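You operate a simulated robot arm through the tools that you are given. There is no shell and no other tool.

You are at the controls of a simulated robot arm. One attempt, no reset.

Task
Start the unit: vent shut, power, air pump and water on, air dial at 3, then press CHECK once.
Fine: wait for 4 bar on the air gauge before the check; the display must read READY.

It is judged by the outcome, as a careful person would: the job done as asked, and still so three seconds after it is handed in. It fails if anything else is knocked over, pushed out of place, dropped, spilled or broken.

Robot
A 7-joint arm with a two-finger parallel gripper, fixed in place. Base frame: the origin is on the floor under the middle of its stand, x ahead of it, y to its left, z up. Readings come in mm, degrees, newtons and seconds.
It reaches about 1091 mm from its shoulder. Its first joint turns from -143.0 to 143.0 degrees. Payload 3 kg.
Tool frame: the origin (TCP) lies between the finger pads and is the grasp point; the fingertips stand 30 mm ahead of it; z points along the fingers, y is the line along which they close. Largest opening 94 mm; finger width 28, thickness 10; the body of the gripper, 50 by 96 mm, starts 55 mm behind the TCP.
Orientation is that of the tool frame in the base frame, as a unit quaternion [w, x, y, z]. With the fingers straight down and closing along the base's y, the tool's x points along the base's -x, its y along +y and its z along -z.

Tools
- The arm moves only by the tool jog_arm. Its argument "commands" is a list of rows, each an object (a shift or turn left out is 0, a gripper value left out holds the last) with "dr": the turn, a rotation vector about the tool's x, y, z in degrees, a list of three; "translation": the shift along the tool's x, y, z in m, a list of three; "grip": the gripper command, from -1 (shut) to 1 (fully open), values between in proportion. In form: [{"dr": [rx, ry, rz], "translation": [dx, dy, dz], "grip": grip}, ...]. A call has 1 to 20 rows; each row is the pose to reach, as a shift and turn from the pose commanded when the call began, along the tool's axes at that moment. Each row takes 0.2 s and may step no farther than 50 mm and 8.6 degrees from the row before; otherwise, or with a gripper value out of range, the whole call is refused. Where a pose cannot be reached the arm comes as near as it can. A force on the tool above 70 N (or 10 N above the force at the start of the call, whichever is more), or a blocked arm, ends the call early, and 0.2 s more pass. Each finger travels about 45 mm/s and halts on what it meets, pressing with about 39 N; the grip force reading is that of the motor and also rises with nothing between the fingers. The clock runs only during rows and for 0.2 s after the last one: add rows that repeat a pose to give the fingers time. It gives the time, the measured TCP pose, the force on the tool (base axes), the opening and the grip force at its end, in the units of the frame above (readings bear some noise), with the torque about the TCP (base axes, N m) and any sound that the robot's microphone picked up.
- Cameras (640 x 400 px; columns grow to the right, rows downward): "scene" is fixed at [51.4, 501.1, 1624.8]; the picture's right is [-0.63, -0.78, 0.00], its down [-0.42, 0.34, -0.84] and it looks along [0.65, -0.53, -0.54] (base axes); focal length 361 px, centre (320, 200). "wrist" rides on the gripper at [76, 14, -103] in the tool frame; the picture's right is [-0.18, 0.98, 0.00], its down [-0.75, -0.14, -0.64] and it looks along [-0.63, -0.12, 0.77] (tool axes); focal length 243 px, centre (320, 200). There is no depth. A picture from a camera that has moved, and an enlarged one, comes with that camera's place and axes in the base frame and with its lens.
- grab_frame(camera): a new picture of that camera. It takes no simulated time.
- slide_trunk(by): moves the trunk up (or, below 0, down) by that many mm; the arm rides with it, the base frame stays. It gives what a move gives, with no picture.
- enlarge(camera, box): a new picture of the part [left, top, right, bottom] of that camera's present view, enlarged. It takes no simulated time.
- hand_in(): hands the job in; it is judged then, once.

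Places have to be worked out from the pictures, the camera data and where the tool is seen. Open the gripper and draw the arm clear of the work before you hand the job in, unless the task says otherwise.

The tools are called after "Emit:" as a command line: name --argument value ..., lists and objects as JSON in quotes. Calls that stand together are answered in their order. jog_arm: Moves the arm, as the interface text tells. Its arguments: {"type":"object","properties":{"commands":{"type":"array","items":{"type":"object","properties":{"dr":{"type":"array","items":{"type":"number"}},"translation":{"type":"array","items":{"type":"number"}},"grip":{"type":"number"}}}}},"required":["commands"]} The other tools are called the same way: slide_trunk (by) moves the trunk up or down; grab_frame (camera) takes a picture; enlarge (camera, box) takes an enlarged picture of a part of a camera's view; hand_in () hands the job in.

At the start:

```text
t: 0.0
eef_pos: [540.1, -177.9, 1180.3]
tcp_rot: [0.0, 0.0, 1.0, 0.0]
force: [-0.9, -0.5, 0.0]
moment: [0.04, -0.02, 0.02]
gripper_width: 93.9
grasp_force: 0.0
trunk travel left (down, up): [-250.0, 140.0]
```

scene: 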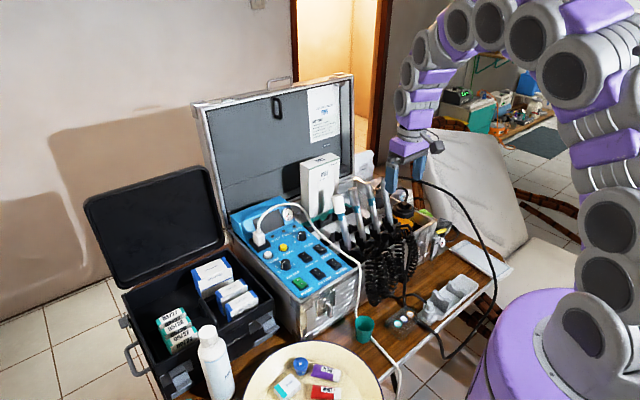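
wrist: 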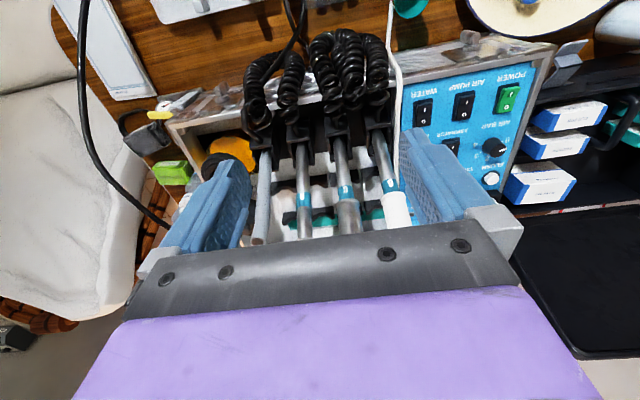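

I start by looking closely at the control panel from both cameras.

Emit:
enlarge --camera "scene" --box '[220, 190, 380, 310]'

Emit:
enlarge --camera "wrist" --box '[380, 30, 560, 210]'

Emit:
enlarge --camera "scene" --box '[300, 140, 460, 260]'

```text
3.33 times, centred on (300, 250) of scene
camera zoom: at [51.4, 501.1, 1624.8], right [-0.63, -0.78, 0.0], down [-0.42, 0.34, -0.84], along [0.65, -0.53, -0.54], focal length 1203 px, centre (387, 33)
```

zoom: 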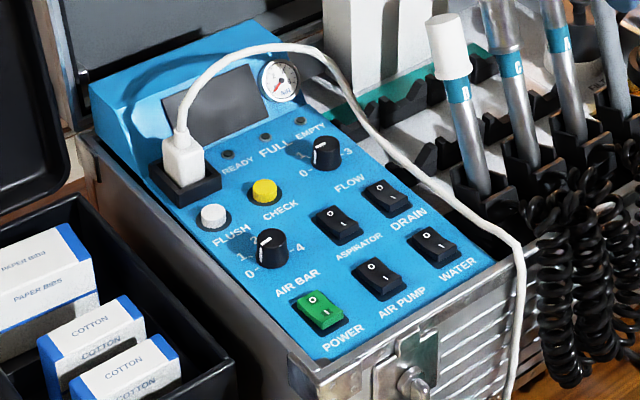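

```text
2.22 times, centred on (470, 120) of wrist
camera zoom: at [464.1, -162.6, 1283.1], right [0.18, 0.98, 0.0], down [0.75, -0.14, 0.64], along [0.63, -0.12, -0.77], focal length 539 px, centre (-13, 378)
```

zoom: 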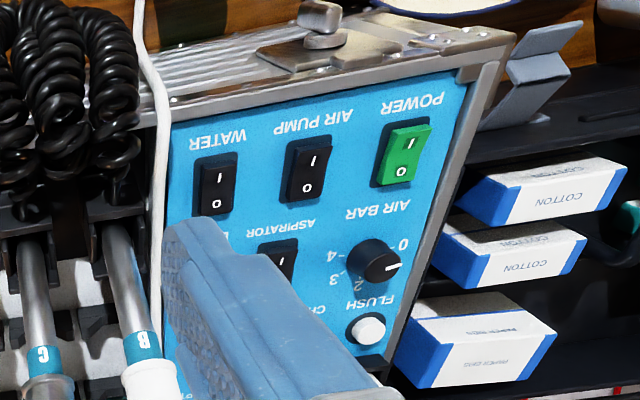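

```text
3.33 times, centred on (380, 200) of scene
camera zoom: at [51.4, 501.1, 1624.8], right [-0.63, -0.78, 0.0], down [-0.42, 0.34, -0.84], along [0.65, -0.53, -0.54], focal length 1203 px, centre (120, 200)
```

zoom: 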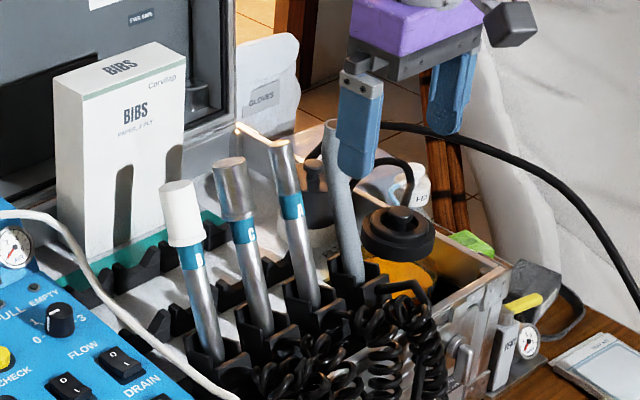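

The panel has switches, two dials and buttons. I need to find the vent; a yellow lever with a gauge stands at the right side of the case. Zooming on that.

Emit:
enlarge --camera "scene" --box '[400, 190, 480, 250]'

Emit:
enlarge --camera "wrist" --box '[110, 70, 270, 220]'

Emit:
enlarge --camera "scene" --box '[255, 195, 315, 240]'

Emit:
enlarge --camera "scene" --box '[340, 280, 440, 360]'

Emit:
enlarge --camera "scene" --box '[290, 70, 360, 150]'

```text
6.67 times, centred on (440, 220) of scene
camera zoom: at [51.4, 501.1, 1624.8], right [-0.63, -0.78, 0.0], down [-0.42, 0.34, -0.84], along [0.65, -0.53, -0.54], focal length 2406 px, centre (-480, 67)
```

zoom: 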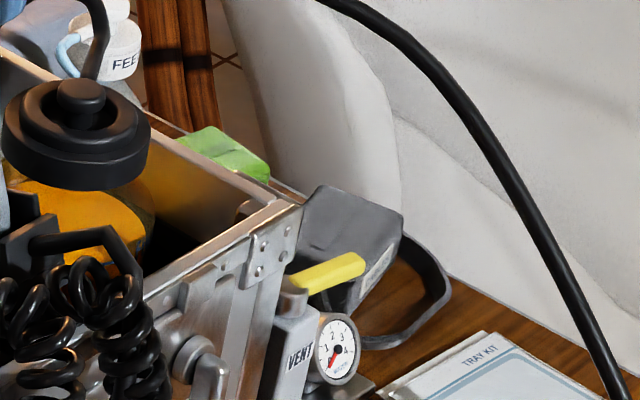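

```text
2.67 times, centred on (190, 145) of wrist
camera zoom: at [464.1, -162.6, 1283.1], right [0.18, 0.98, 0.0], down [0.75, -0.14, 0.64], along [0.63, -0.12, -0.77], focal length 647 px, centre (667, 347)
```

zoom: 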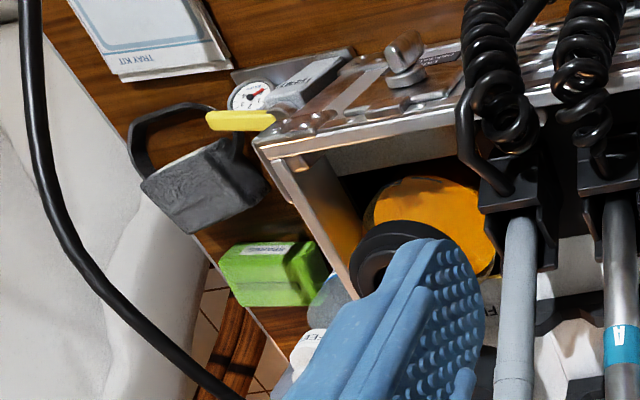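

```text
8.89 times, centred on (285, 218) of scene
camera zoom: at [51.4, 501.1, 1624.8], right [-0.63, -0.78, 0.0], down [-0.42, 0.34, -0.84], along [0.65, -0.53, -0.54], focal length 3208 px, centre (631, 44)
```

zoom: 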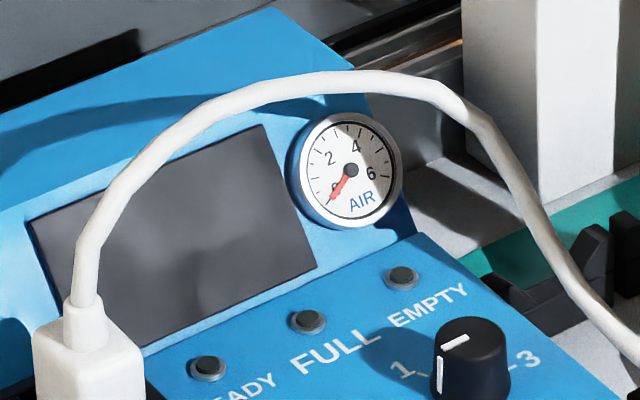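

```text
5.00 times, centred on (390, 320) of scene
camera zoom: at [51.4, 501.1, 1624.8], right [-0.63, -0.78, 0.0], down [-0.42, 0.34, -0.84], along [0.65, -0.53, -0.54], focal length 1804 px, centre (-30, -400)
```

zoom: 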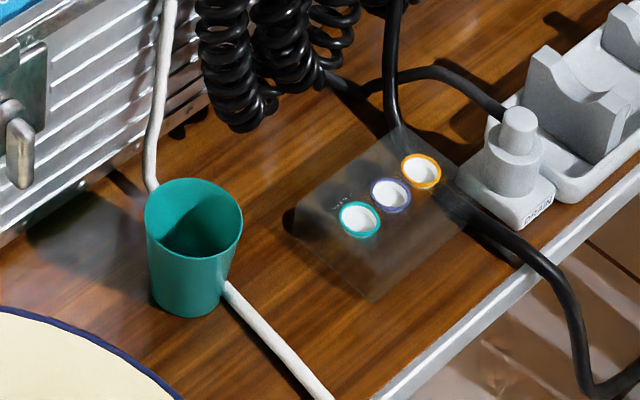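

```text
5.00 times, centred on (325, 110) of scene
camera zoom: at [51.4, 501.1, 1624.8], right [-0.63, -0.78, 0.0], down [-0.42, 0.34, -0.84], along [0.65, -0.53, -0.54], focal length 1804 px, centre (295, 650)
```

zoom: 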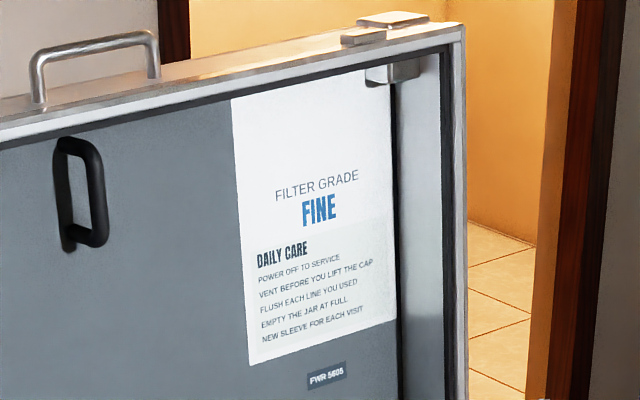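

The filter card reads FINE, so I must wait for 4 bar on the AIR gauge before CHECK. By triangulation POWER is about (635, 96, 897), WATER (635, -29, 895), the AIR BAR dial (711, 92, 910) and CHECK (784, 50, 902). The vent lever is about (590, -520, 797), so I move the wrist camera over to look at it.

Emit:
jog_arm --commands '[{"translation": [0.0106, -0.0349, 0.01]}, {"translation": [0.0212, -0.0698, 0.02]}, {"translation": [0.0318, -0.1047, 0.04]}, {"translation": [0.0424, -0.1396, 0.06]}, {"translation": [0.053, -0.1745, 0.085]}, {"translation": [0.0636, -0.2094, 0.11]}, {"translation": [0.0742, -0.2443, 0.14]}, {"translation": [0.0848, -0.2792, 0.17]}, {"translation": [0.095, -0.314, 0.2]}]'

Emit:
grab_frame --camera "wrist"

Emit:
grab_frame --camera "scene"

```text
t: 2.0
eef_pos: [444.0, -495.8, 977.9]
tcp_rot: [-0.001, 0.001, 1.0, 0.001]
force: [1.2, -0.1, 0.0]
moment: [-0.03, 0.03, 0.0]
gripper_width: 94.3
grasp_force: 0.0
trunk travel left (down, up): [-250.0, 140.0]
```

```text
taken
camera wrist: at [367.7, -480.0, 1080.7], right [0.18, 0.98, 0.0], down [0.75, -0.14, 0.64], along [0.63, -0.12, -0.77], focal length 243 px, centre (320, 200)
```

wrist: 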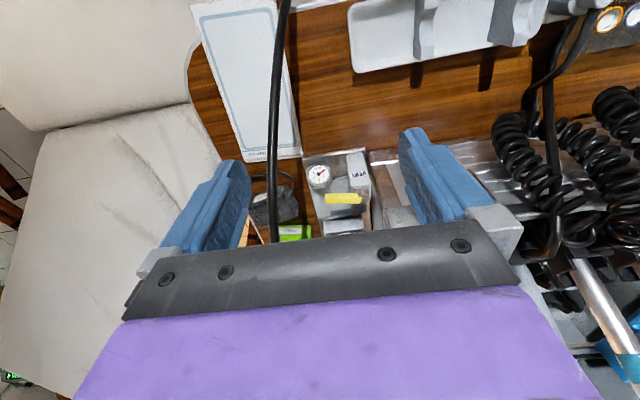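

```text
taken
```

scene: 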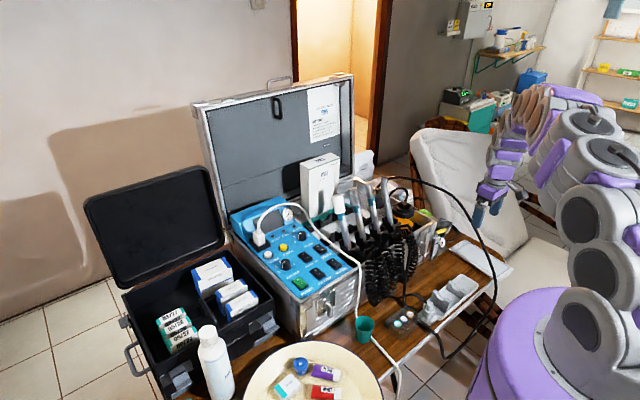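

The vent unit is visible between the fingers. I zoom in to read its markings and lever position.

Emit:
enlarge --camera "wrist" --box '[290, 140, 390, 240]'

Emit:
enlarge --camera "scene" --box '[425, 215, 465, 245]'

```text
4.00 times, centred on (340, 190) of wrist
camera zoom: at [367.7, -480.0, 1080.7], right [0.18, 0.98, 0.0], down [0.75, -0.14, 0.64], along [0.63, -0.12, -0.77], focal length 970 px, centre (240, 240)
```

zoom: 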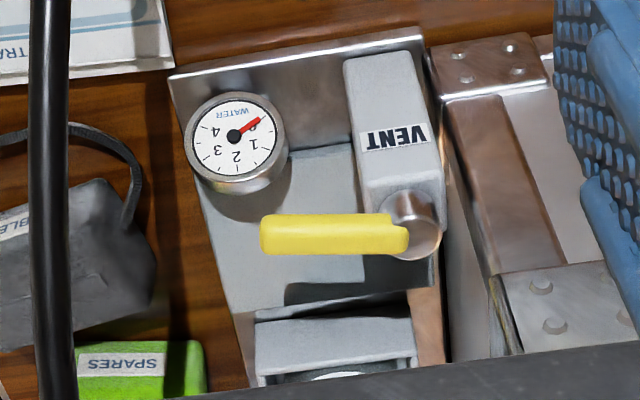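

```text
13.33 times, centred on (445, 230) of scene
camera zoom: at [51.4, 501.1, 1624.8], right [-0.63, -0.78, 0.0], down [-0.42, 0.34, -0.84], along [0.65, -0.53, -0.54], focal length 4812 px, centre (-1347, -200)
```

zoom: 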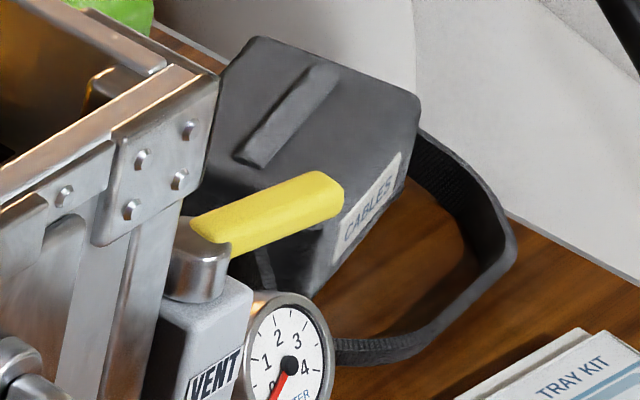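

The vent body stands upright with its lever on top at about (577, -461, 825), pointing toward -y. I can't yet tell which position is shut, so I move closer for a better look, keeping clear of the black cable.

Emit:
jog_arm --commands '[{"translation": [-0.014, 0.014, 0.03]}, {"translation": [-0.028, 0.028, 0.06]}, {"translation": [-0.043, 0.043, 0.09]}]'

Emit:
grab_frame --camera "wrist"

Emit:
enlarge --camera "wrist" --box '[260, 120, 400, 240]'

```text
t: 2.8
eef_pos: [487.3, -448.2, 890.8]
tcp_rot: [-0.002, 0.0, 1.0, 0.001]
force: [-0.2, 0.7, -0.1]
moment: [-0.02, -0.01, -0.03]
gripper_width: 94.2
grasp_force: 0.2
trunk travel left (down, up): [-250.0, 140.0]
```

```text
taken
camera wrist: at [411.5, -433.0, 993.1], right [0.18, 0.98, 0.0], down [0.75, -0.14, 0.64], along [0.63, -0.12, -0.77], focal length 243 px, centre (320, 200)
```

wrist: 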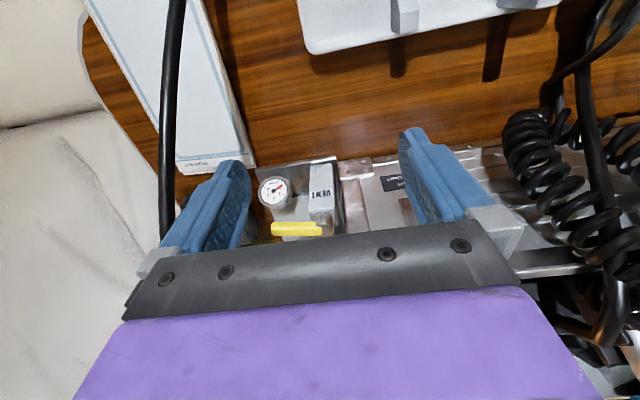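

```text
3.33 times, centred on (330, 180) of wrist
camera zoom: at [411.5, -433.0, 993.1], right [0.18, 0.98, 0.0], down [0.75, -0.14, 0.64], along [0.63, -0.12, -0.77], focal length 809 px, centre (287, 267)
```

zoom: 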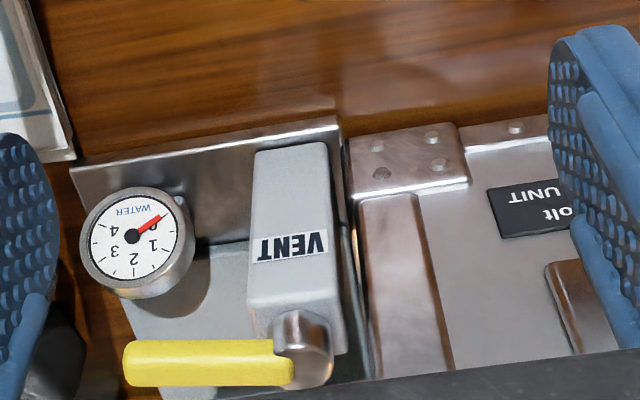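

The pivot axis is vertical, so the lever swings in the horizontal plane, and from here I see no open/shut marking. I raise and tilt the wrist so the camera looks straight down on the vent, staying above the cable.

Emit:
jog_arm --commands '[{"translation": [0.0, 0.0, -0.045]}, {"translation": [0.0, -0.01, -0.09]}, {"translation": [0.0, -0.02, -0.131]}, {"translation": [-0.016, -0.036, -0.131], "dr": [0, 7.8, 0]}, {"translation": [-0.032, -0.036, -0.131], "dr": [0, 15.6, 0]}, {"translation": [-0.048, -0.036, -0.131], "dr": [0, 23.4, 0]}, {"translation": [-0.064, -0.036, -0.131], "dr": [0, 31.2, 0]}, {"translation": [-0.082, -0.036, -0.131], "dr": [0, 39, 0]}]'

Emit:
grab_frame --camera "wrist"

Emit:
grab_frame --camera "scene"

```text
t: 4.6
eef_pos: [481.0, -421.4, 980.3]
tcp_rot: [-0.279, 0.0, 0.96, -0.001]
force: [0.5, 0.8, 0.9]
moment: [-0.01, -0.03, 0.0]
gripper_width: 93.8
grasp_force: 0.1
out of reach, approached as far as the arm can: row 5, 6, 7, 8
trunk travel left (down, up): [-250.0, 140.0]
```

```text
taken
camera wrist: at [472.6, -405.6, 1107.0], right [0.16, 0.98, -0.1], down [0.98, -0.14, 0.14], along [0.12, -0.12, -0.99], focal length 243 px, centre (320, 200)
```

wrist: 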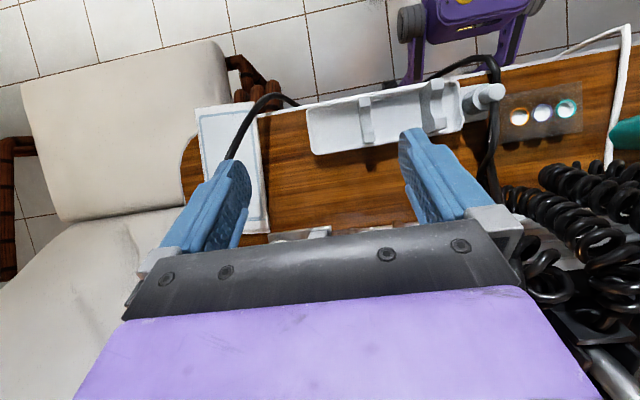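

```text
taken
```

scene: 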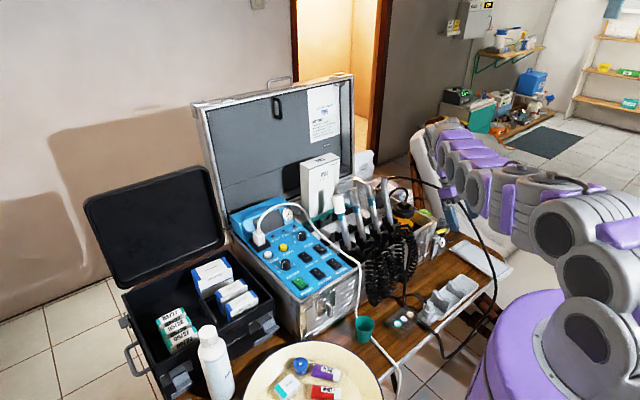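

Tilting that way pushed the wrist out of reach. I go back to fingers straight down and look another way.

Emit:
jog_arm --commands '[{"translation": [0.013, 0.007, 0.01], "dr": [0, -7.8, 0]}, {"translation": [0.026, 0.014, 0.02], "dr": [0, -15.6, 0]}, {"translation": [0.039, 0.021, 0.03], "dr": [0, -23.4, 0]}, {"translation": [0.052, 0.028, 0.04], "dr": [0, -31.2, 0]}, {"translation": [0.0637, 0.036, 0.0516], "dr": [0, -39, 0]}]'

Emit:
grab_frame --camera "wrist"

```text
t: 5.8
eef_pos: [400.3, -386.7, 968.0]
tcp_rot: [0.058, 0.0, 0.998, 0.0]
force: [0.0, -0.3, 0.3]
moment: [-0.02, -0.02, -0.02]
gripper_width: 93.9
grasp_force: 0.1
trunk travel left (down, up): [-250.0, 140.0]
```

```text
taken
camera wrist: at [312.6, -370.4, 1061.2], right [0.18, 0.98, 0.02], down [0.67, -0.14, 0.73], along [0.72, -0.12, -0.69], focal length 243 px, centre (320, 200)
```

wrist: 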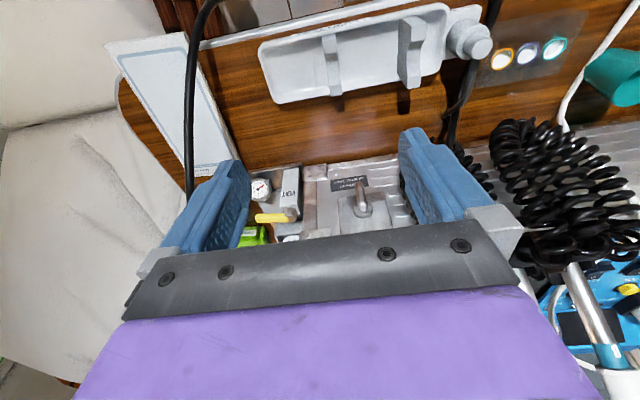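

The view now shows the vent from a lower angle; zooming in again.

Emit:
enlarge --camera "wrist" --box '[230, 150, 390, 250]'

Emit:
enlarge --camera "scene" --box '[425, 210, 473, 246]'

```text
4.00 times, centred on (310, 200) of wrist
camera zoom: at [312.6, -370.4, 1061.2], right [0.18, 0.98, 0.02], down [0.67, -0.14, 0.73], along [0.72, -0.12, -0.69], focal length 970 px, centre (360, 200)
```

zoom: 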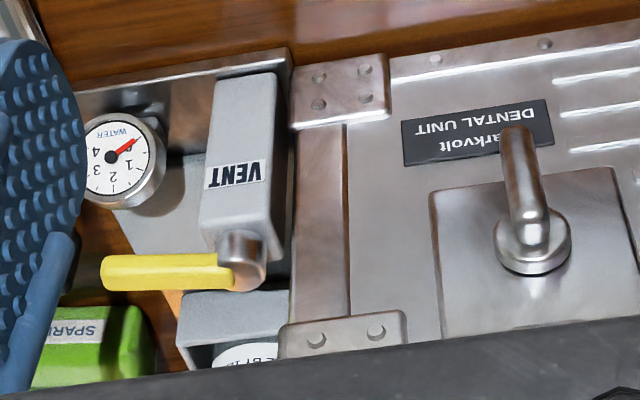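

```text
11.11 times, centred on (449, 228) of scene
camera zoom: at [51.4, 501.1, 1624.8], right [-0.63, -0.78, 0.0], down [-0.42, 0.34, -0.84], along [0.65, -0.53, -0.54], focal length 4010 px, centre (-1113, -111)
```

zoom: 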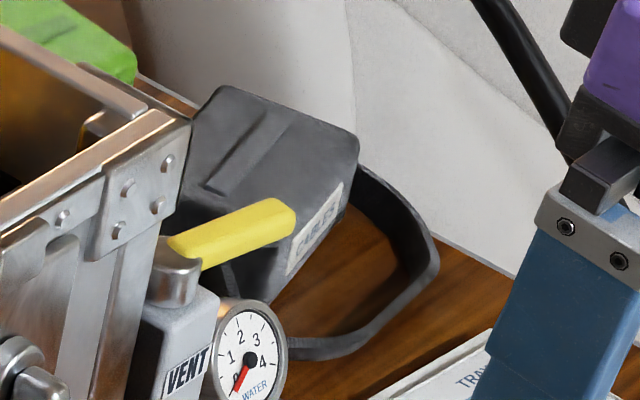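

There is a round white label behind the vent with writing ("...E BY H..."). I raise the camera to read it.

Emit:
jog_arm --commands '[{"translation": [-0.03, -0.024, -0.0113], "dr": [0, 1.6, 0]}, {"translation": [-0.061, -0.048, -0.0226], "dr": [0, 3.3, 0]}, {"translation": [-0.091, -0.073, -0.034], "dr": [0, 5, 0]}, {"translation": [-0.122, -0.097, -0.0453], "dr": [0, 6.6, 0]}]'

Emit:
grab_frame --camera "wrist"

Emit:
enlarge --camera "wrist" --box '[250, 140, 410, 240]'

```text
t: 6.8
eef_pos: [518.6, -483.3, 1026.8]
tcp_rot: [0.0, 0.0, 1.0, 0.002]
force: [0.6, 0.4, -0.8]
moment: [-0.01, 0.0, 0.05]
gripper_width: 93.8
grasp_force: 0.1
trunk travel left (down, up): [-250.0, 140.0]
```

```text
taken
camera wrist: at [442.2, -468.7, 1128.9], right [0.18, 0.98, 0.0], down [0.75, -0.14, 0.64], along [0.63, -0.12, -0.77], focal length 243 px, centre (320, 200)
```

wrist: 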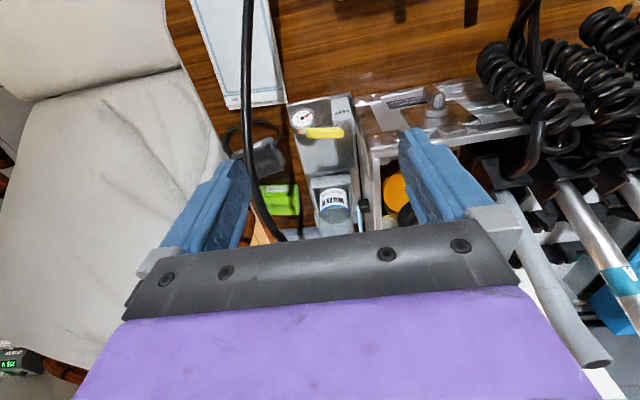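

```text
4.00 times, centred on (330, 190) of wrist
camera zoom: at [442.2, -468.7, 1128.9], right [0.18, 0.98, 0.0], down [0.75, -0.14, 0.64], along [0.63, -0.12, -0.77], focal length 970 px, centre (280, 240)
```

zoom: 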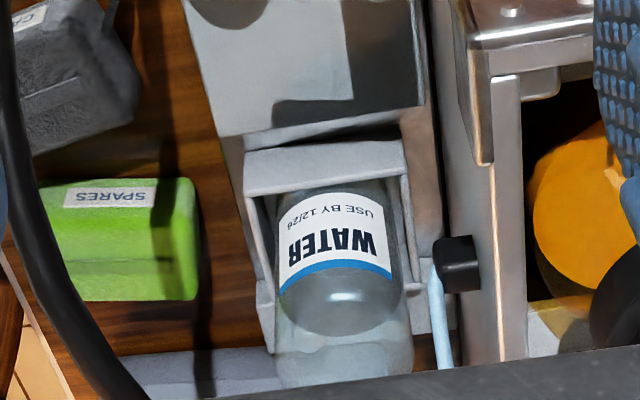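

That is only the water bottle label. Now a zoom on the vent top from this higher view.

Emit:
enlarge --camera "wrist" --box '[275, 80, 371, 152]'

Emit:
enlarge --camera "wrist" --box '[370, 80, 530, 180]'

```text
5.56 times, centred on (323, 116) of wrist
camera zoom: at [442.2, -468.7, 1128.9], right [0.18, 0.98, 0.0], down [0.75, -0.14, 0.64], along [0.63, -0.12, -0.77], focal length 1348 px, centre (303, 667)
```

zoom: 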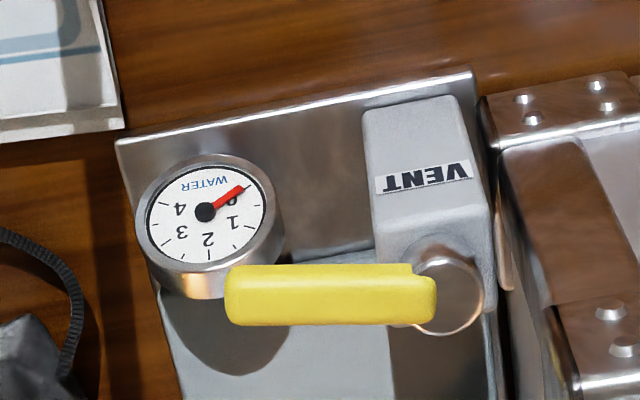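

```text
4.00 times, centred on (450, 130) of wrist
camera zoom: at [442.2, -468.7, 1128.9], right [0.18, 0.98, 0.0], down [0.75, -0.14, 0.64], along [0.63, -0.12, -0.77], focal length 970 px, centre (-200, 480)
```

zoom: 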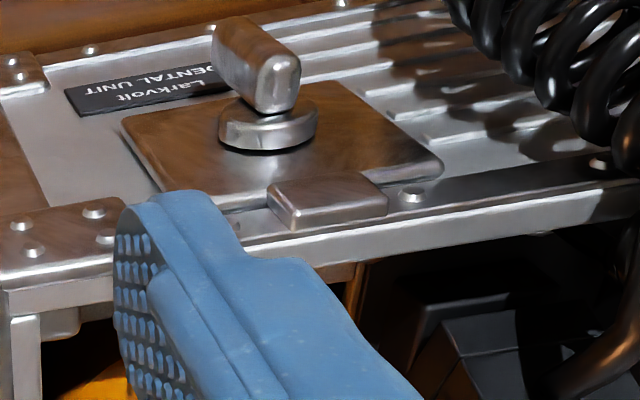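

The vent body is upright with no open/shut marking visible, so I'll judge its state from gauge and sound when the pump runs. Next I swing over at height, clear of the handpieces (tops about x 710, z 1050), to view the panel closely.

Emit:
jog_arm --commands '[{"translation": [0, 0.04, -0.02]}, {"translation": [0, 0.085, -0.04]}, {"translation": [0, 0.13, -0.04]}, {"translation": [0, 0.178, -0.04]}, {"translation": [0, 0.226, -0.04]}, {"translation": [0, 0.274, -0.04]}, {"translation": [0, 0.322, -0.04]}, {"translation": [0, 0.37, -0.04]}, {"translation": [0, 0.418, -0.04]}, {"translation": [0, 0.466, -0.04]}, {"translation": [0, 0.505, -0.04]}, {"translation": [-0.02, 0.545, -0.04]}, {"translation": [-0.045, 0.545, -0.03]}, {"translation": [-0.069, 0.545, -0.015]}]'

Emit:
grab_frame --camera "wrist"

Emit:
grab_frame --camera "scene"

```text
t: 9.8
eef_pos: [584.0, 63.1, 1042.3]
tcp_rot: [-0.002, 0.0, 1.0, 0.0]
force: [-0.3, 0.2, -0.8]
moment: [0.03, -0.01, 0.0]
gripper_width: 94.0
grasp_force: 0.0
trunk travel left (down, up): [-250.0, 140.0]
```

```text
taken
camera wrist: at [509.0, 79.6, 1144.3], right [0.19, 0.98, 0.0], down [0.76, -0.14, 0.64], along [0.63, -0.12, -0.77], focal length 243 px, centre (320, 200)
```

wrist: 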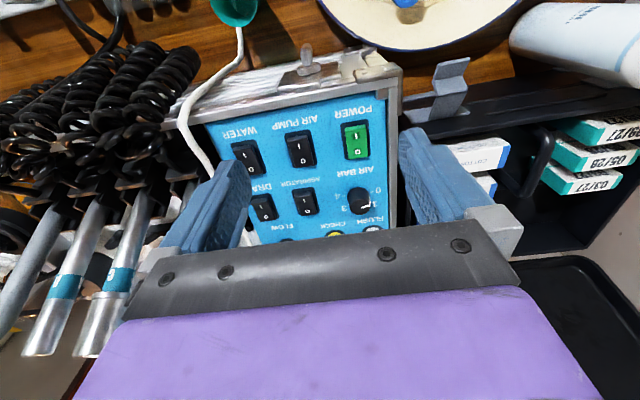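

```text
taken
```

scene: 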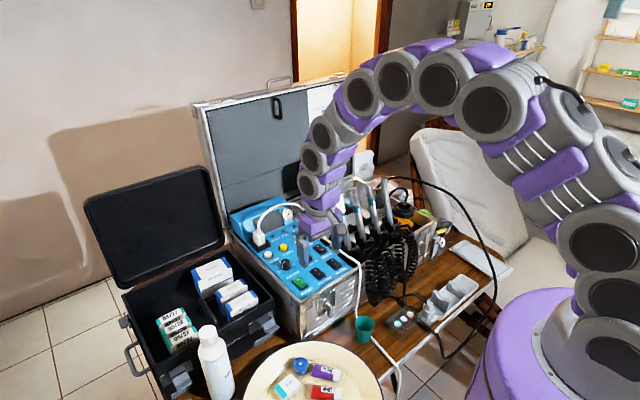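

I zoom on the panel to read each rocker's state and the dial position.

Emit:
enlarge --camera "wrist" --box '[210, 95, 402, 239]'

Emit:
enlarge --camera "scene" --box '[235, 190, 355, 280]'

```text
2.78 times, centred on (306, 167) of wrist
camera zoom: at [509.0, 79.6, 1144.3], right [0.19, 0.98, 0.0], down [0.76, -0.14, 0.64], along [0.63, -0.12, -0.77], focal length 674 px, centre (359, 292)
```

zoom: 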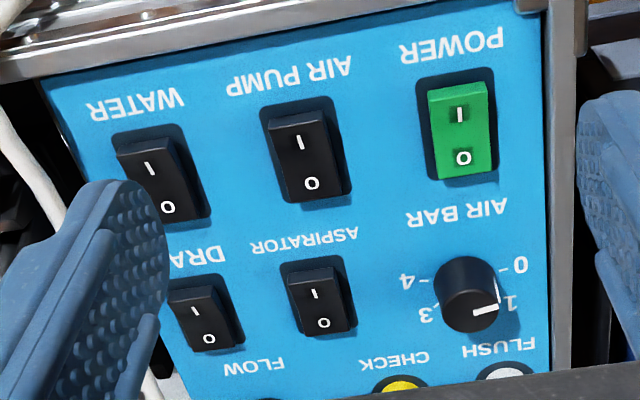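

```text
4.44 times, centred on (295, 235) of scene
camera zoom: at [51.4, 501.1, 1624.8], right [-0.63, -0.78, 0.0], down [-0.42, 0.34, -0.84], along [0.65, -0.53, -0.54], focal length 1604 px, centre (431, 44)
```

zoom: 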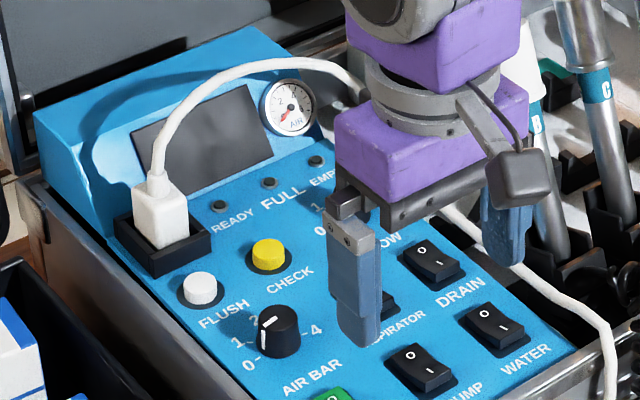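

All five rockers have their I side raised, so they are off, and the AIR BAR pointer is at 1. The POWER bezel spans x 618–664 at y 97; I close the fingers and hover above its I half.

Emit:
jog_arm --commands '[{"translation": [-0.013, 0.012, 0.01], "grip": -1}, {"translation": [-0.026, 0.024, 0.03], "grip": -1}, {"translation": [-0.038, 0.034, 0.05], "grip": -1}, {"translation": [-0.038, 0.034, 0.06], "grip": -1}, {"translation": [-0.038, 0.034, 0.07], "grip": -1}, {"translation": [-0.038, 0.034, 0.082], "grip": -1}]'

Emit:
grab_frame --camera "wrist"

Emit:
enlarge --camera "scene" --box '[235, 210, 355, 300]'

```text
t: 11.2
eef_pos: [622.4, 99.1, 958.8]
tcp_rot: [-0.001, 0.001, 1.0, 0.0]
force: [0.4, -0.2, -1.0]
moment: [0.01, 0.0, 0.01]
gripper_width: 0.0
grasp_force: 25.9
trunk travel left (down, up): [-250.0, 140.0]
```

```text
taken
camera wrist: at [546.2, 115.1, 1062.3], right [0.18, 0.98, 0.0], down [0.75, -0.14, 0.64], along [0.63, -0.12, -0.77], focal length 243 px, centre (320, 200)
```

wrist: 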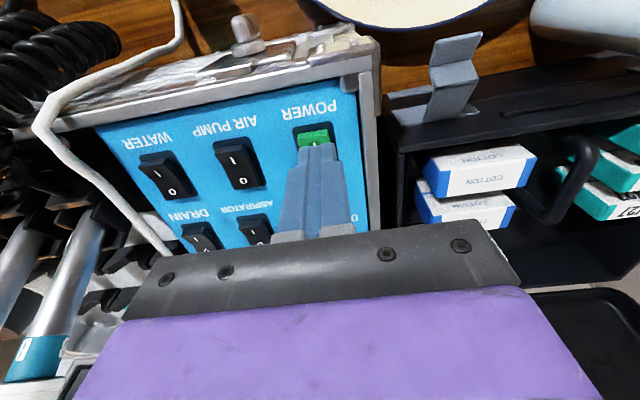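

```text
4.44 times, centred on (295, 255) of scene
camera zoom: at [51.4, 501.1, 1624.8], right [-0.63, -0.78, 0.0], down [-0.42, 0.34, -0.84], along [0.65, -0.53, -0.54], focal length 1604 px, centre (431, -44)
```

zoom: 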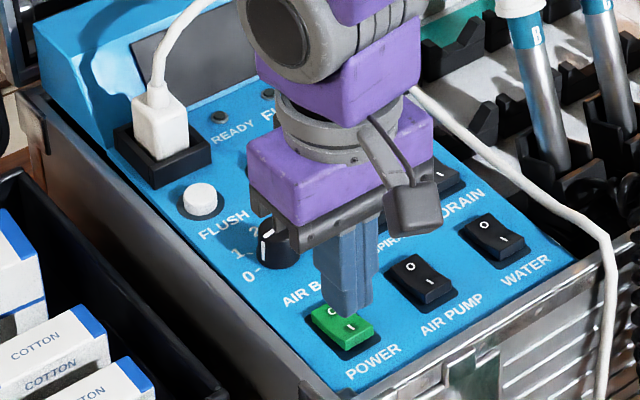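

The fingertips hover at z about 929 over the I side of POWER. I lower in small steps, watching force.

Emit:
jog_arm --commands '[{"translation": [0, -0.002, 0.008]}, {"translation": [0, -0.002, 0.014]}, {"translation": [0, -0.002, 0.018]}, {"translation": [0, -0.002, 0.021]}]'

Emit:
enlarge --camera "scene" --box '[275, 255, 355, 315]'

```text
t: 12.2
eef_pos: [622.2, 96.7, 940.0]
tcp_rot: [-0.001, 0.0, 1.0, -0.001]
force: [0.3, -0.9, -0.5]
moment: [0.0, -0.01, 0.0]
gripper_width: 0.0
grasp_force: 32.8
trunk travel left (down, up): [-250.0, 140.0]
```

```text
6.67 times, centred on (315, 285) of scene
camera zoom: at [51.4, 501.1, 1624.8], right [-0.63, -0.78, 0.0], down [-0.42, 0.34, -0.84], along [0.65, -0.53, -0.54], focal length 2406 px, centre (353, -367)
```

zoom: 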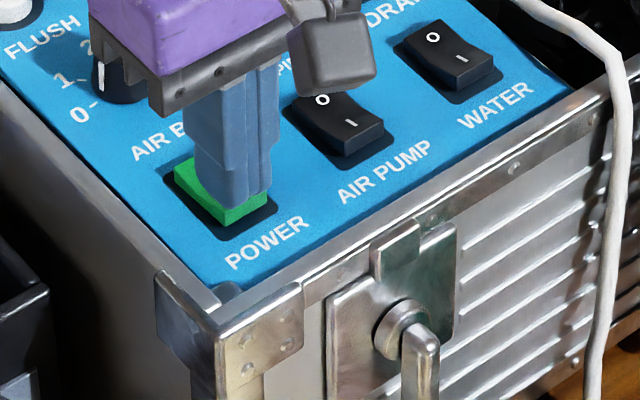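

The tip is aligned over the I half and not yet touching. I continue down gently.

Emit:
jog_arm --commands '[{"translation": [0, 0, 0.003]}, {"translation": [0, 0, 0.006]}, {"translation": [0, 0, 0.008]}]'

Emit:
enlarge --camera "scene" --box '[275, 255, 355, 315]'

```text
t: 13.0
eef_pos: [622.7, 96.1, 935.7]
tcp_rot: [0.004, 0.0, 1.0, -0.001]
force: [2.7, 1.9, 42.2]
moment: [0.0, -0.6, -0.05]
gripper_width: 0.0
grasp_force: 33.0
trunk travel left (down, up): [-250.0, 140.0]
```

```text
6.67 times, centred on (315, 285) of scene
camera zoom: at [51.4, 501.1, 1624.8], right [-0.63, -0.78, 0.0], down [-0.42, 0.34, -0.84], along [0.65, -0.53, -0.54], focal length 2406 px, centre (353, -367)
```

zoom: 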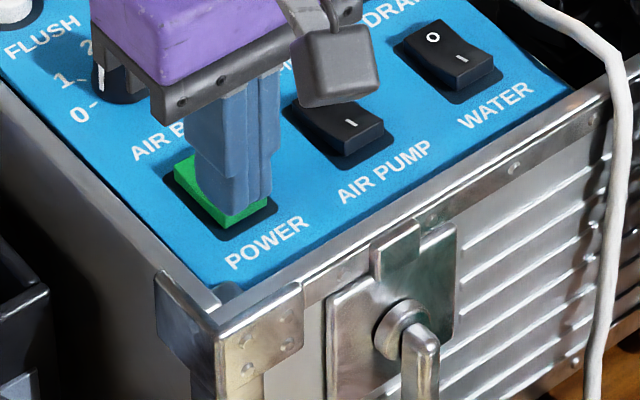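

Force reached 42 N with the contact near the rocker's middle, and the I end seems to have gone down. I lift off and check.

Emit:
jog_arm --commands '[{"translation": [0, 0, -0.015]}, {"translation": [0.015, 0, -0.045]}, {"translation": [0.04, 0, -0.07]}]'

Emit:
enlarge --camera "scene" --box '[235, 195, 355, 305]'

Emit:
grab_frame --camera "wrist"

```text
t: 13.8
eef_pos: [578.7, 97.5, 1001.9]
tcp_rot: [-0.002, 0.0, 1.0, -0.001]
force: [0.2, 0.5, -0.4]
moment: [0.02, -0.01, 0.02]
gripper_width: 0.0
grasp_force: 33.6
trunk travel left (down, up): [-250.0, 140.0]
```

```text
3.64 times, centred on (295, 250) of scene
camera zoom: at [51.4, 501.1, 1624.8], right [-0.63, -0.78, 0.0], down [-0.42, 0.34, -0.84], along [0.65, -0.53, -0.54], focal length 1312 px, centre (411, 18)
```

zoom: 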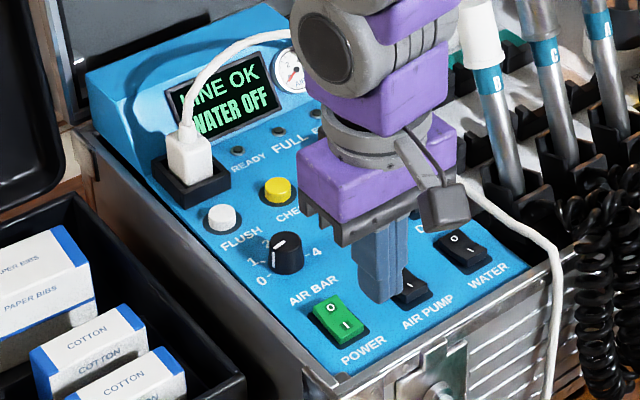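

```text
taken
camera wrist: at [503.4, 113.0, 1104.7], right [0.18, 0.98, 0.0], down [0.76, -0.14, 0.64], along [0.63, -0.12, -0.77], focal length 243 px, centre (320, 200)
```

wrist: 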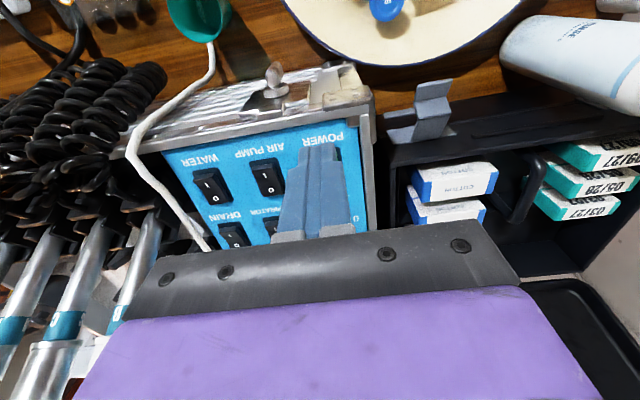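

Power is on and the display is lit. I read the display and gauge.

Emit:
enlarge --camera "scene" --box '[255, 200, 311, 242]'

Emit:
enlarge --camera "scene" --box '[425, 215, 465, 245]'

```text
9.52 times, centred on (283, 221) of scene
camera zoom: at [51.4, 501.1, 1624.8], right [-0.63, -0.78, 0.0], down [-0.42, 0.34, -0.84], along [0.65, -0.53, -0.54], focal length 3437 px, centre (672, 0)
```

zoom: 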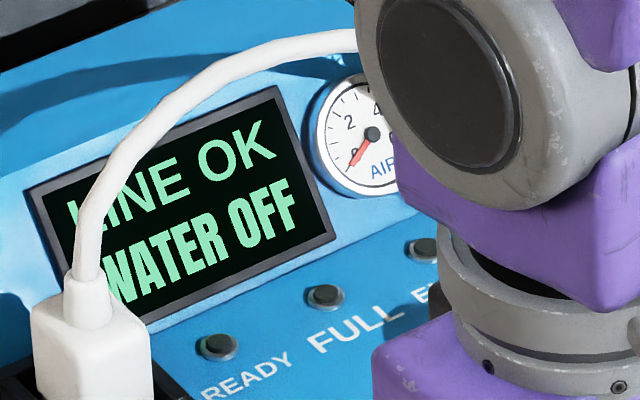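

```text
13.33 times, centred on (445, 230) of scene
camera zoom: at [51.4, 501.1, 1624.8], right [-0.63, -0.78, 0.0], down [-0.42, 0.34, -0.84], along [0.65, -0.53, -0.54], focal length 4812 px, centre (-1347, -200)
```

zoom: 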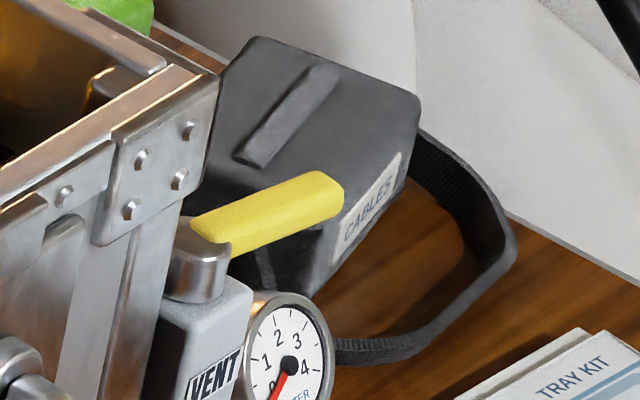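

Display: LINE OK / WATER OFF. Next the AIR PUMP rocker, centred about (640, 34.5); I press its I half the same way.

Emit:
jog_arm --commands '[{"translation": [-0.02, -0.032, 0.01]}, {"translation": [-0.041, -0.063, 0.03]}, {"translation": [-0.041, -0.063, 0.045]}, {"translation": [-0.041, -0.063, 0.056]}, {"translation": [-0.041, -0.063, 0.062]}, {"translation": [-0.041, -0.063, 0.066]}, {"translation": [-0.041, -0.063, 0.069]}, {"translation": [-0.041, -0.063, 0.071]}]'

Emit:
enlarge --camera "scene" --box '[275, 245, 355, 305]'

```text
t: 15.6
eef_pos: [622.2, 34.3, 934.8]
tcp_rot: [0.004, -0.001, 1.0, 0.0]
force: [-5.9, 2.4, 40.0]
moment: [0.14, -0.24, 0.06]
gripper_width: 0.0
grasp_force: 33.1
trunk travel left (down, up): [-250.0, 140.0]
```

```text
6.67 times, centred on (315, 275) of scene
camera zoom: at [51.4, 501.1, 1624.8], right [-0.63, -0.78, 0.0], down [-0.42, 0.34, -0.84], along [0.65, -0.53, -0.54], focal length 2406 px, centre (353, -300)
```

zoom: 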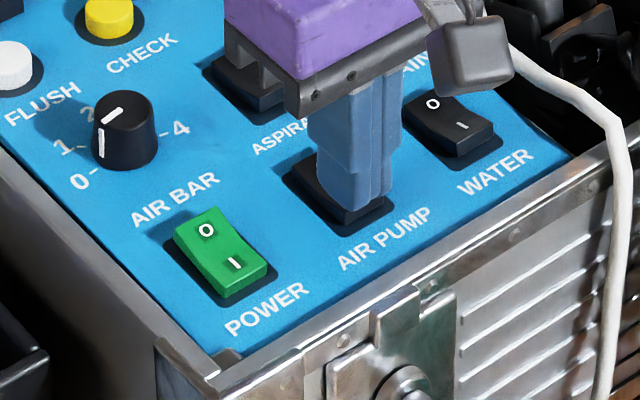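

Pressed with 40 N, same as POWER. I lift off and check the display, gauge and any sound.

Emit:
jog_arm --commands '[{"translation": [0, 0, -0.015]}, {"translation": [0.02, 0, -0.045]}, {"translation": [0.06, 0, -0.065]}]'

Emit:
enlarge --camera "scene" --box '[235, 195, 355, 305]'

Emit:
enlarge --camera "scene" --box '[425, 220, 465, 250]'

```text
t: 16.4
eef_pos: [563.1, 31.5, 996.8]
tcp_rot: [0.0, 0.0, 1.0, 0.0]
force: [0.2, -0.1, 0.3]
moment: [-0.03, -0.03, -0.03]
gripper_width: 0.4
grasp_force: 32.8
trunk travel left (down, up): [-250.0, 140.0]
```

```text
3.64 times, centred on (295, 250) of scene
camera zoom: at [51.4, 501.1, 1624.8], right [-0.63, -0.78, 0.0], down [-0.42, 0.34, -0.84], along [0.65, -0.53, -0.54], focal length 1312 px, centre (411, 18)
```

zoom: 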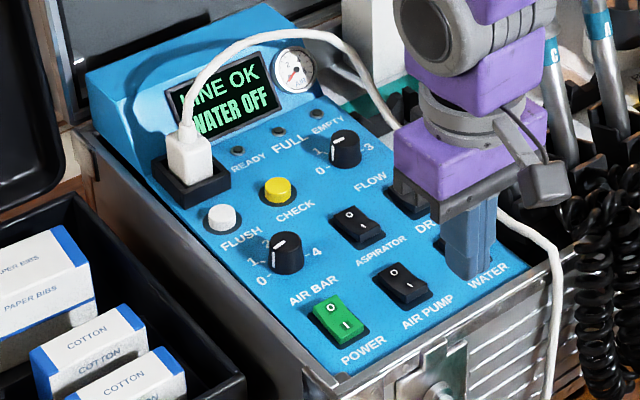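

```text
13.33 times, centred on (445, 235) of scene
camera zoom: at [51.4, 501.1, 1624.8], right [-0.63, -0.78, 0.0], down [-0.42, 0.34, -0.84], along [0.65, -0.53, -0.54], focal length 4812 px, centre (-1347, -267)
```

zoom: 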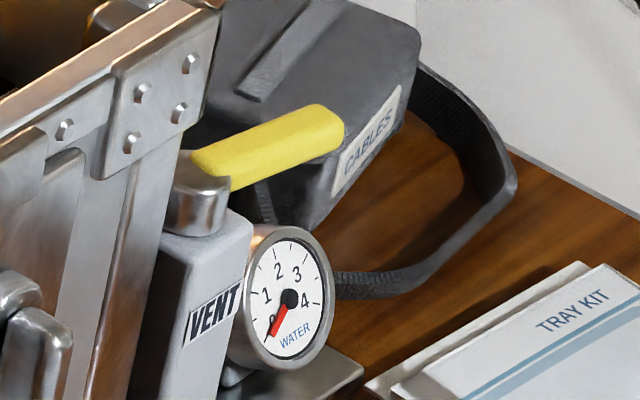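

I compare the AIR PUMP rocker with the off rockers and check the air gauge.

Emit:
enlarge --camera "scene" --box '[310, 245, 350, 285]'

Emit:
enlarge --camera "scene" --box '[280, 195, 310, 225]'

Emit:
enlarge --camera "wrist" --box '[250, 80, 410, 240]'

```text
10.00 times, centred on (330, 265) of scene
camera zoom: at [51.4, 501.1, 1624.8], right [-0.63, -0.78, 0.0], down [-0.42, 0.34, -0.84], along [0.65, -0.53, -0.54], focal length 3609 px, centre (220, -450)
```

zoom: 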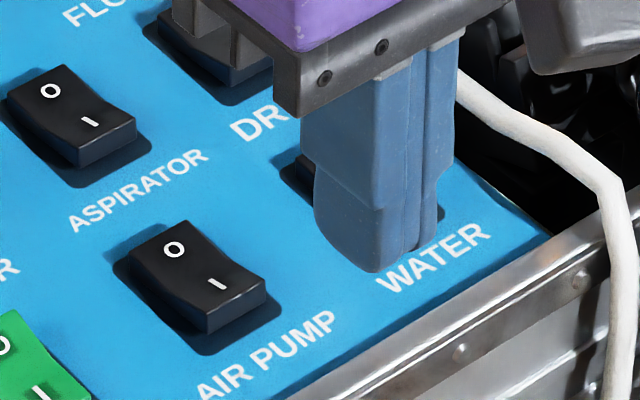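

```text
13.33 times, centred on (295, 210) of scene
camera zoom: at [51.4, 501.1, 1624.8], right [-0.63, -0.78, 0.0], down [-0.42, 0.34, -0.84], along [0.65, -0.53, -0.54], focal length 4812 px, centre (653, 67)
```

zoom: 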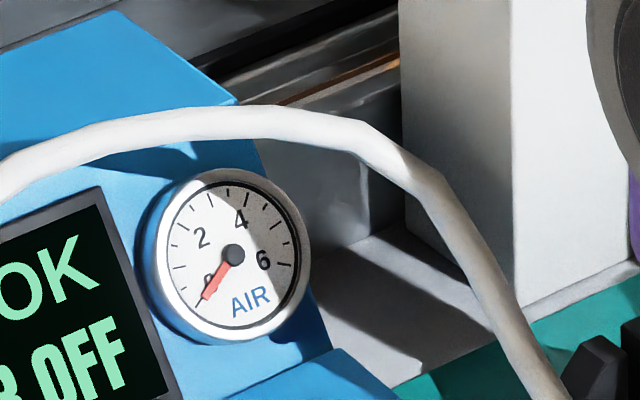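

```text
2.50 times, centred on (330, 160) of wrist
camera zoom: at [485.6, 48.2, 1099.8], right [0.18, 0.98, 0.0], down [0.75, -0.14, 0.64], along [0.63, -0.12, -0.77], focal length 606 px, centre (295, 300)
```

zoom: 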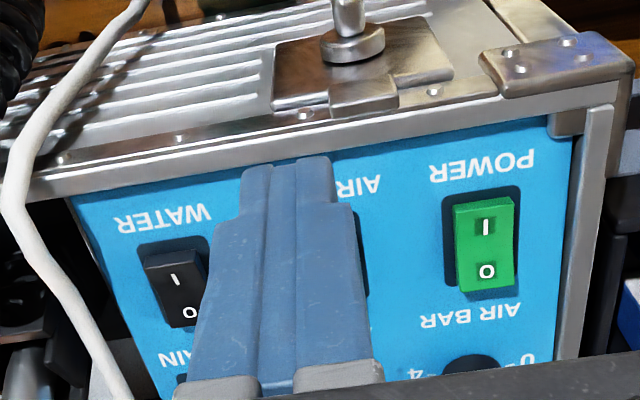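

The AIR PUMP rocker looks unchanged. I compare it with POWER at the same zoom to be sure.

Emit:
enlarge --camera "scene" --box '[285, 255, 345, 300]'

Emit:
grab_frame --camera "scene"

```text
8.89 times, centred on (315, 278) of scene
camera zoom: at [51.4, 501.1, 1624.8], right [-0.63, -0.78, 0.0], down [-0.42, 0.34, -0.84], along [0.65, -0.53, -0.54], focal length 3208 px, centre (364, -489)
```

zoom: 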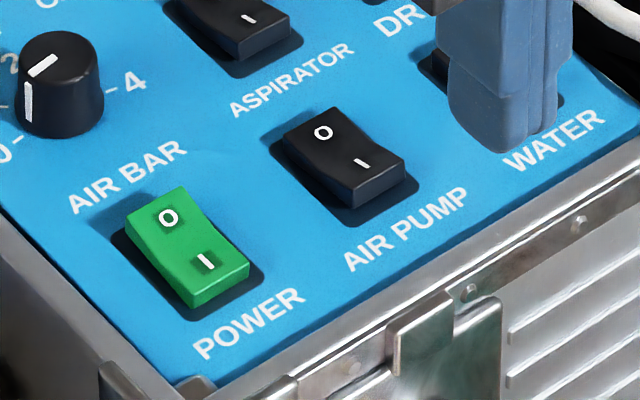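

```text
taken
```

scene: 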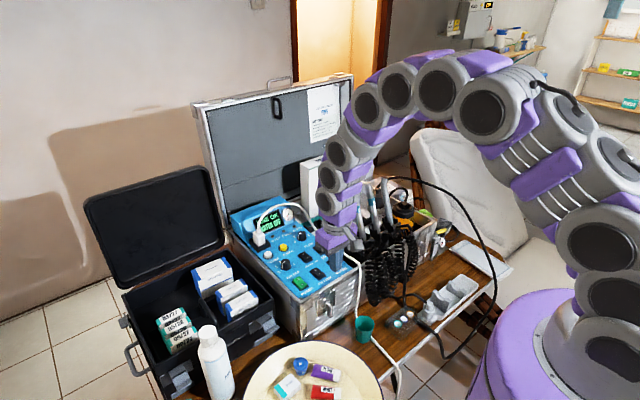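

I need a finer comparison; zooming more on each rocker.

Emit:
enlarge --camera "scene" --box '[308, 258, 332, 276]'

Emit:
enlarge --camera "scene" --box '[290, 270, 314, 288]'

Emit:
enlarge --camera "scene" --box '[296, 242, 320, 260]'

```text
16.00 times, centred on (320, 267) of scene
camera zoom: at [51.4, 501.1, 1624.8], right [-0.63, -0.78, 0.0], down [-0.42, 0.34, -0.84], along [0.65, -0.53, -0.54], focal length 5774 px, centre (320, -872)
```

zoom: 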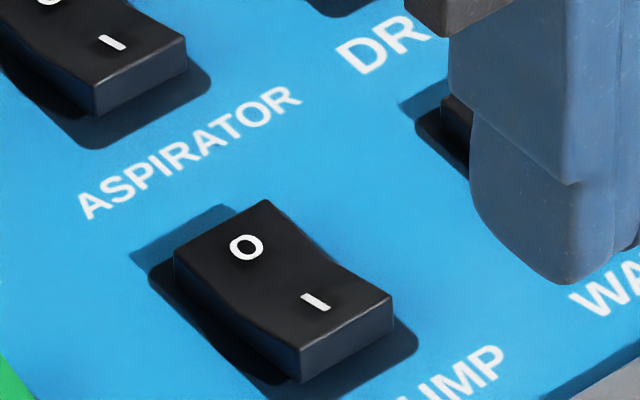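

```text
16.00 times, centred on (302, 279) of scene
camera zoom: at [51.4, 501.1, 1624.8], right [-0.63, -0.78, 0.0], down [-0.42, 0.34, -0.84], along [0.65, -0.53, -0.54], focal length 5774 px, centre (608, -1064)
```

zoom: 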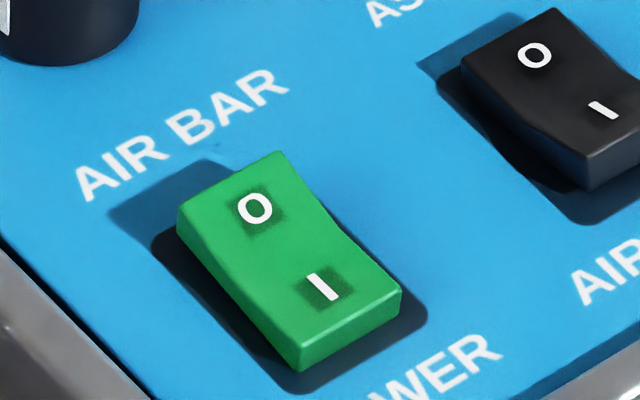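

```text
16.00 times, centred on (308, 251) of scene
camera zoom: at [51.4, 501.1, 1624.8], right [-0.63, -0.78, 0.0], down [-0.42, 0.34, -0.84], along [0.65, -0.53, -0.54], focal length 5774 px, centre (512, -616)
```

zoom: 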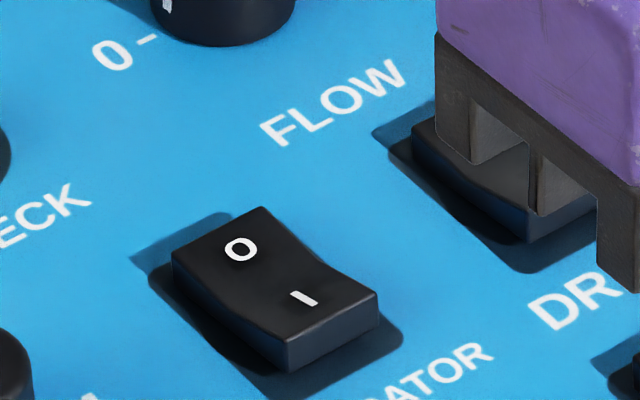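

The shadow at the O end shows POWER is on but AIR PUMP is still off like ASPIRATOR; my press landed too close to its pivot (torque says contact about 10 mm toward +x). I press again 10 mm nearer the I end.

Emit:
jog_arm --commands '[{"translation": [-0.025, 0.002, 0.015]}, {"translation": [-0.049, 0.002, 0.036]}, {"translation": [-0.049, 0.002, 0.048]}, {"translation": [-0.049, 0.002, 0.055]}, {"translation": [-0.049, 0.002, 0.059]}, {"translation": [-0.049, 0.002, 0.062]}, {"translation": [-0.049, 0.002, 0.065]}]'

Emit:
enlarge --camera "scene" --box '[300, 250, 340, 280]'

```text
t: 18.0
eef_pos: [613.0, 35.4, 933.7]
tcp_rot: [0.002, 0.0, 1.0, -0.001]
force: [-2.3, 0.9, 30.8]
moment: [0.05, -0.34, -0.04]
gripper_width: 0.0
grasp_force: 33.3
trunk travel left (down, up): [-250.0, 140.0]
```

```text
13.33 times, centred on (320, 265) of scene
camera zoom: at [51.4, 501.1, 1624.8], right [-0.63, -0.78, 0.0], down [-0.42, 0.34, -0.84], along [0.65, -0.53, -0.54], focal length 4812 px, centre (320, -667)
```

zoom: 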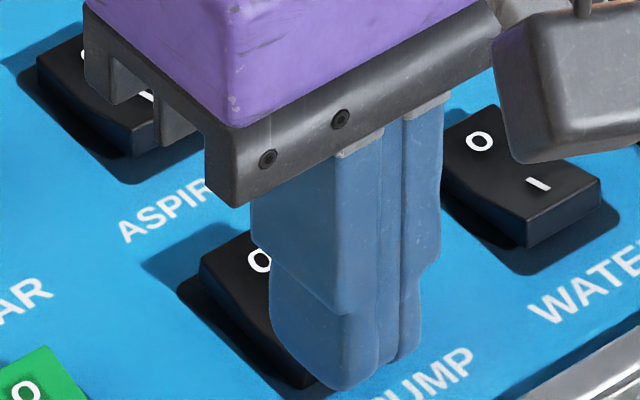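

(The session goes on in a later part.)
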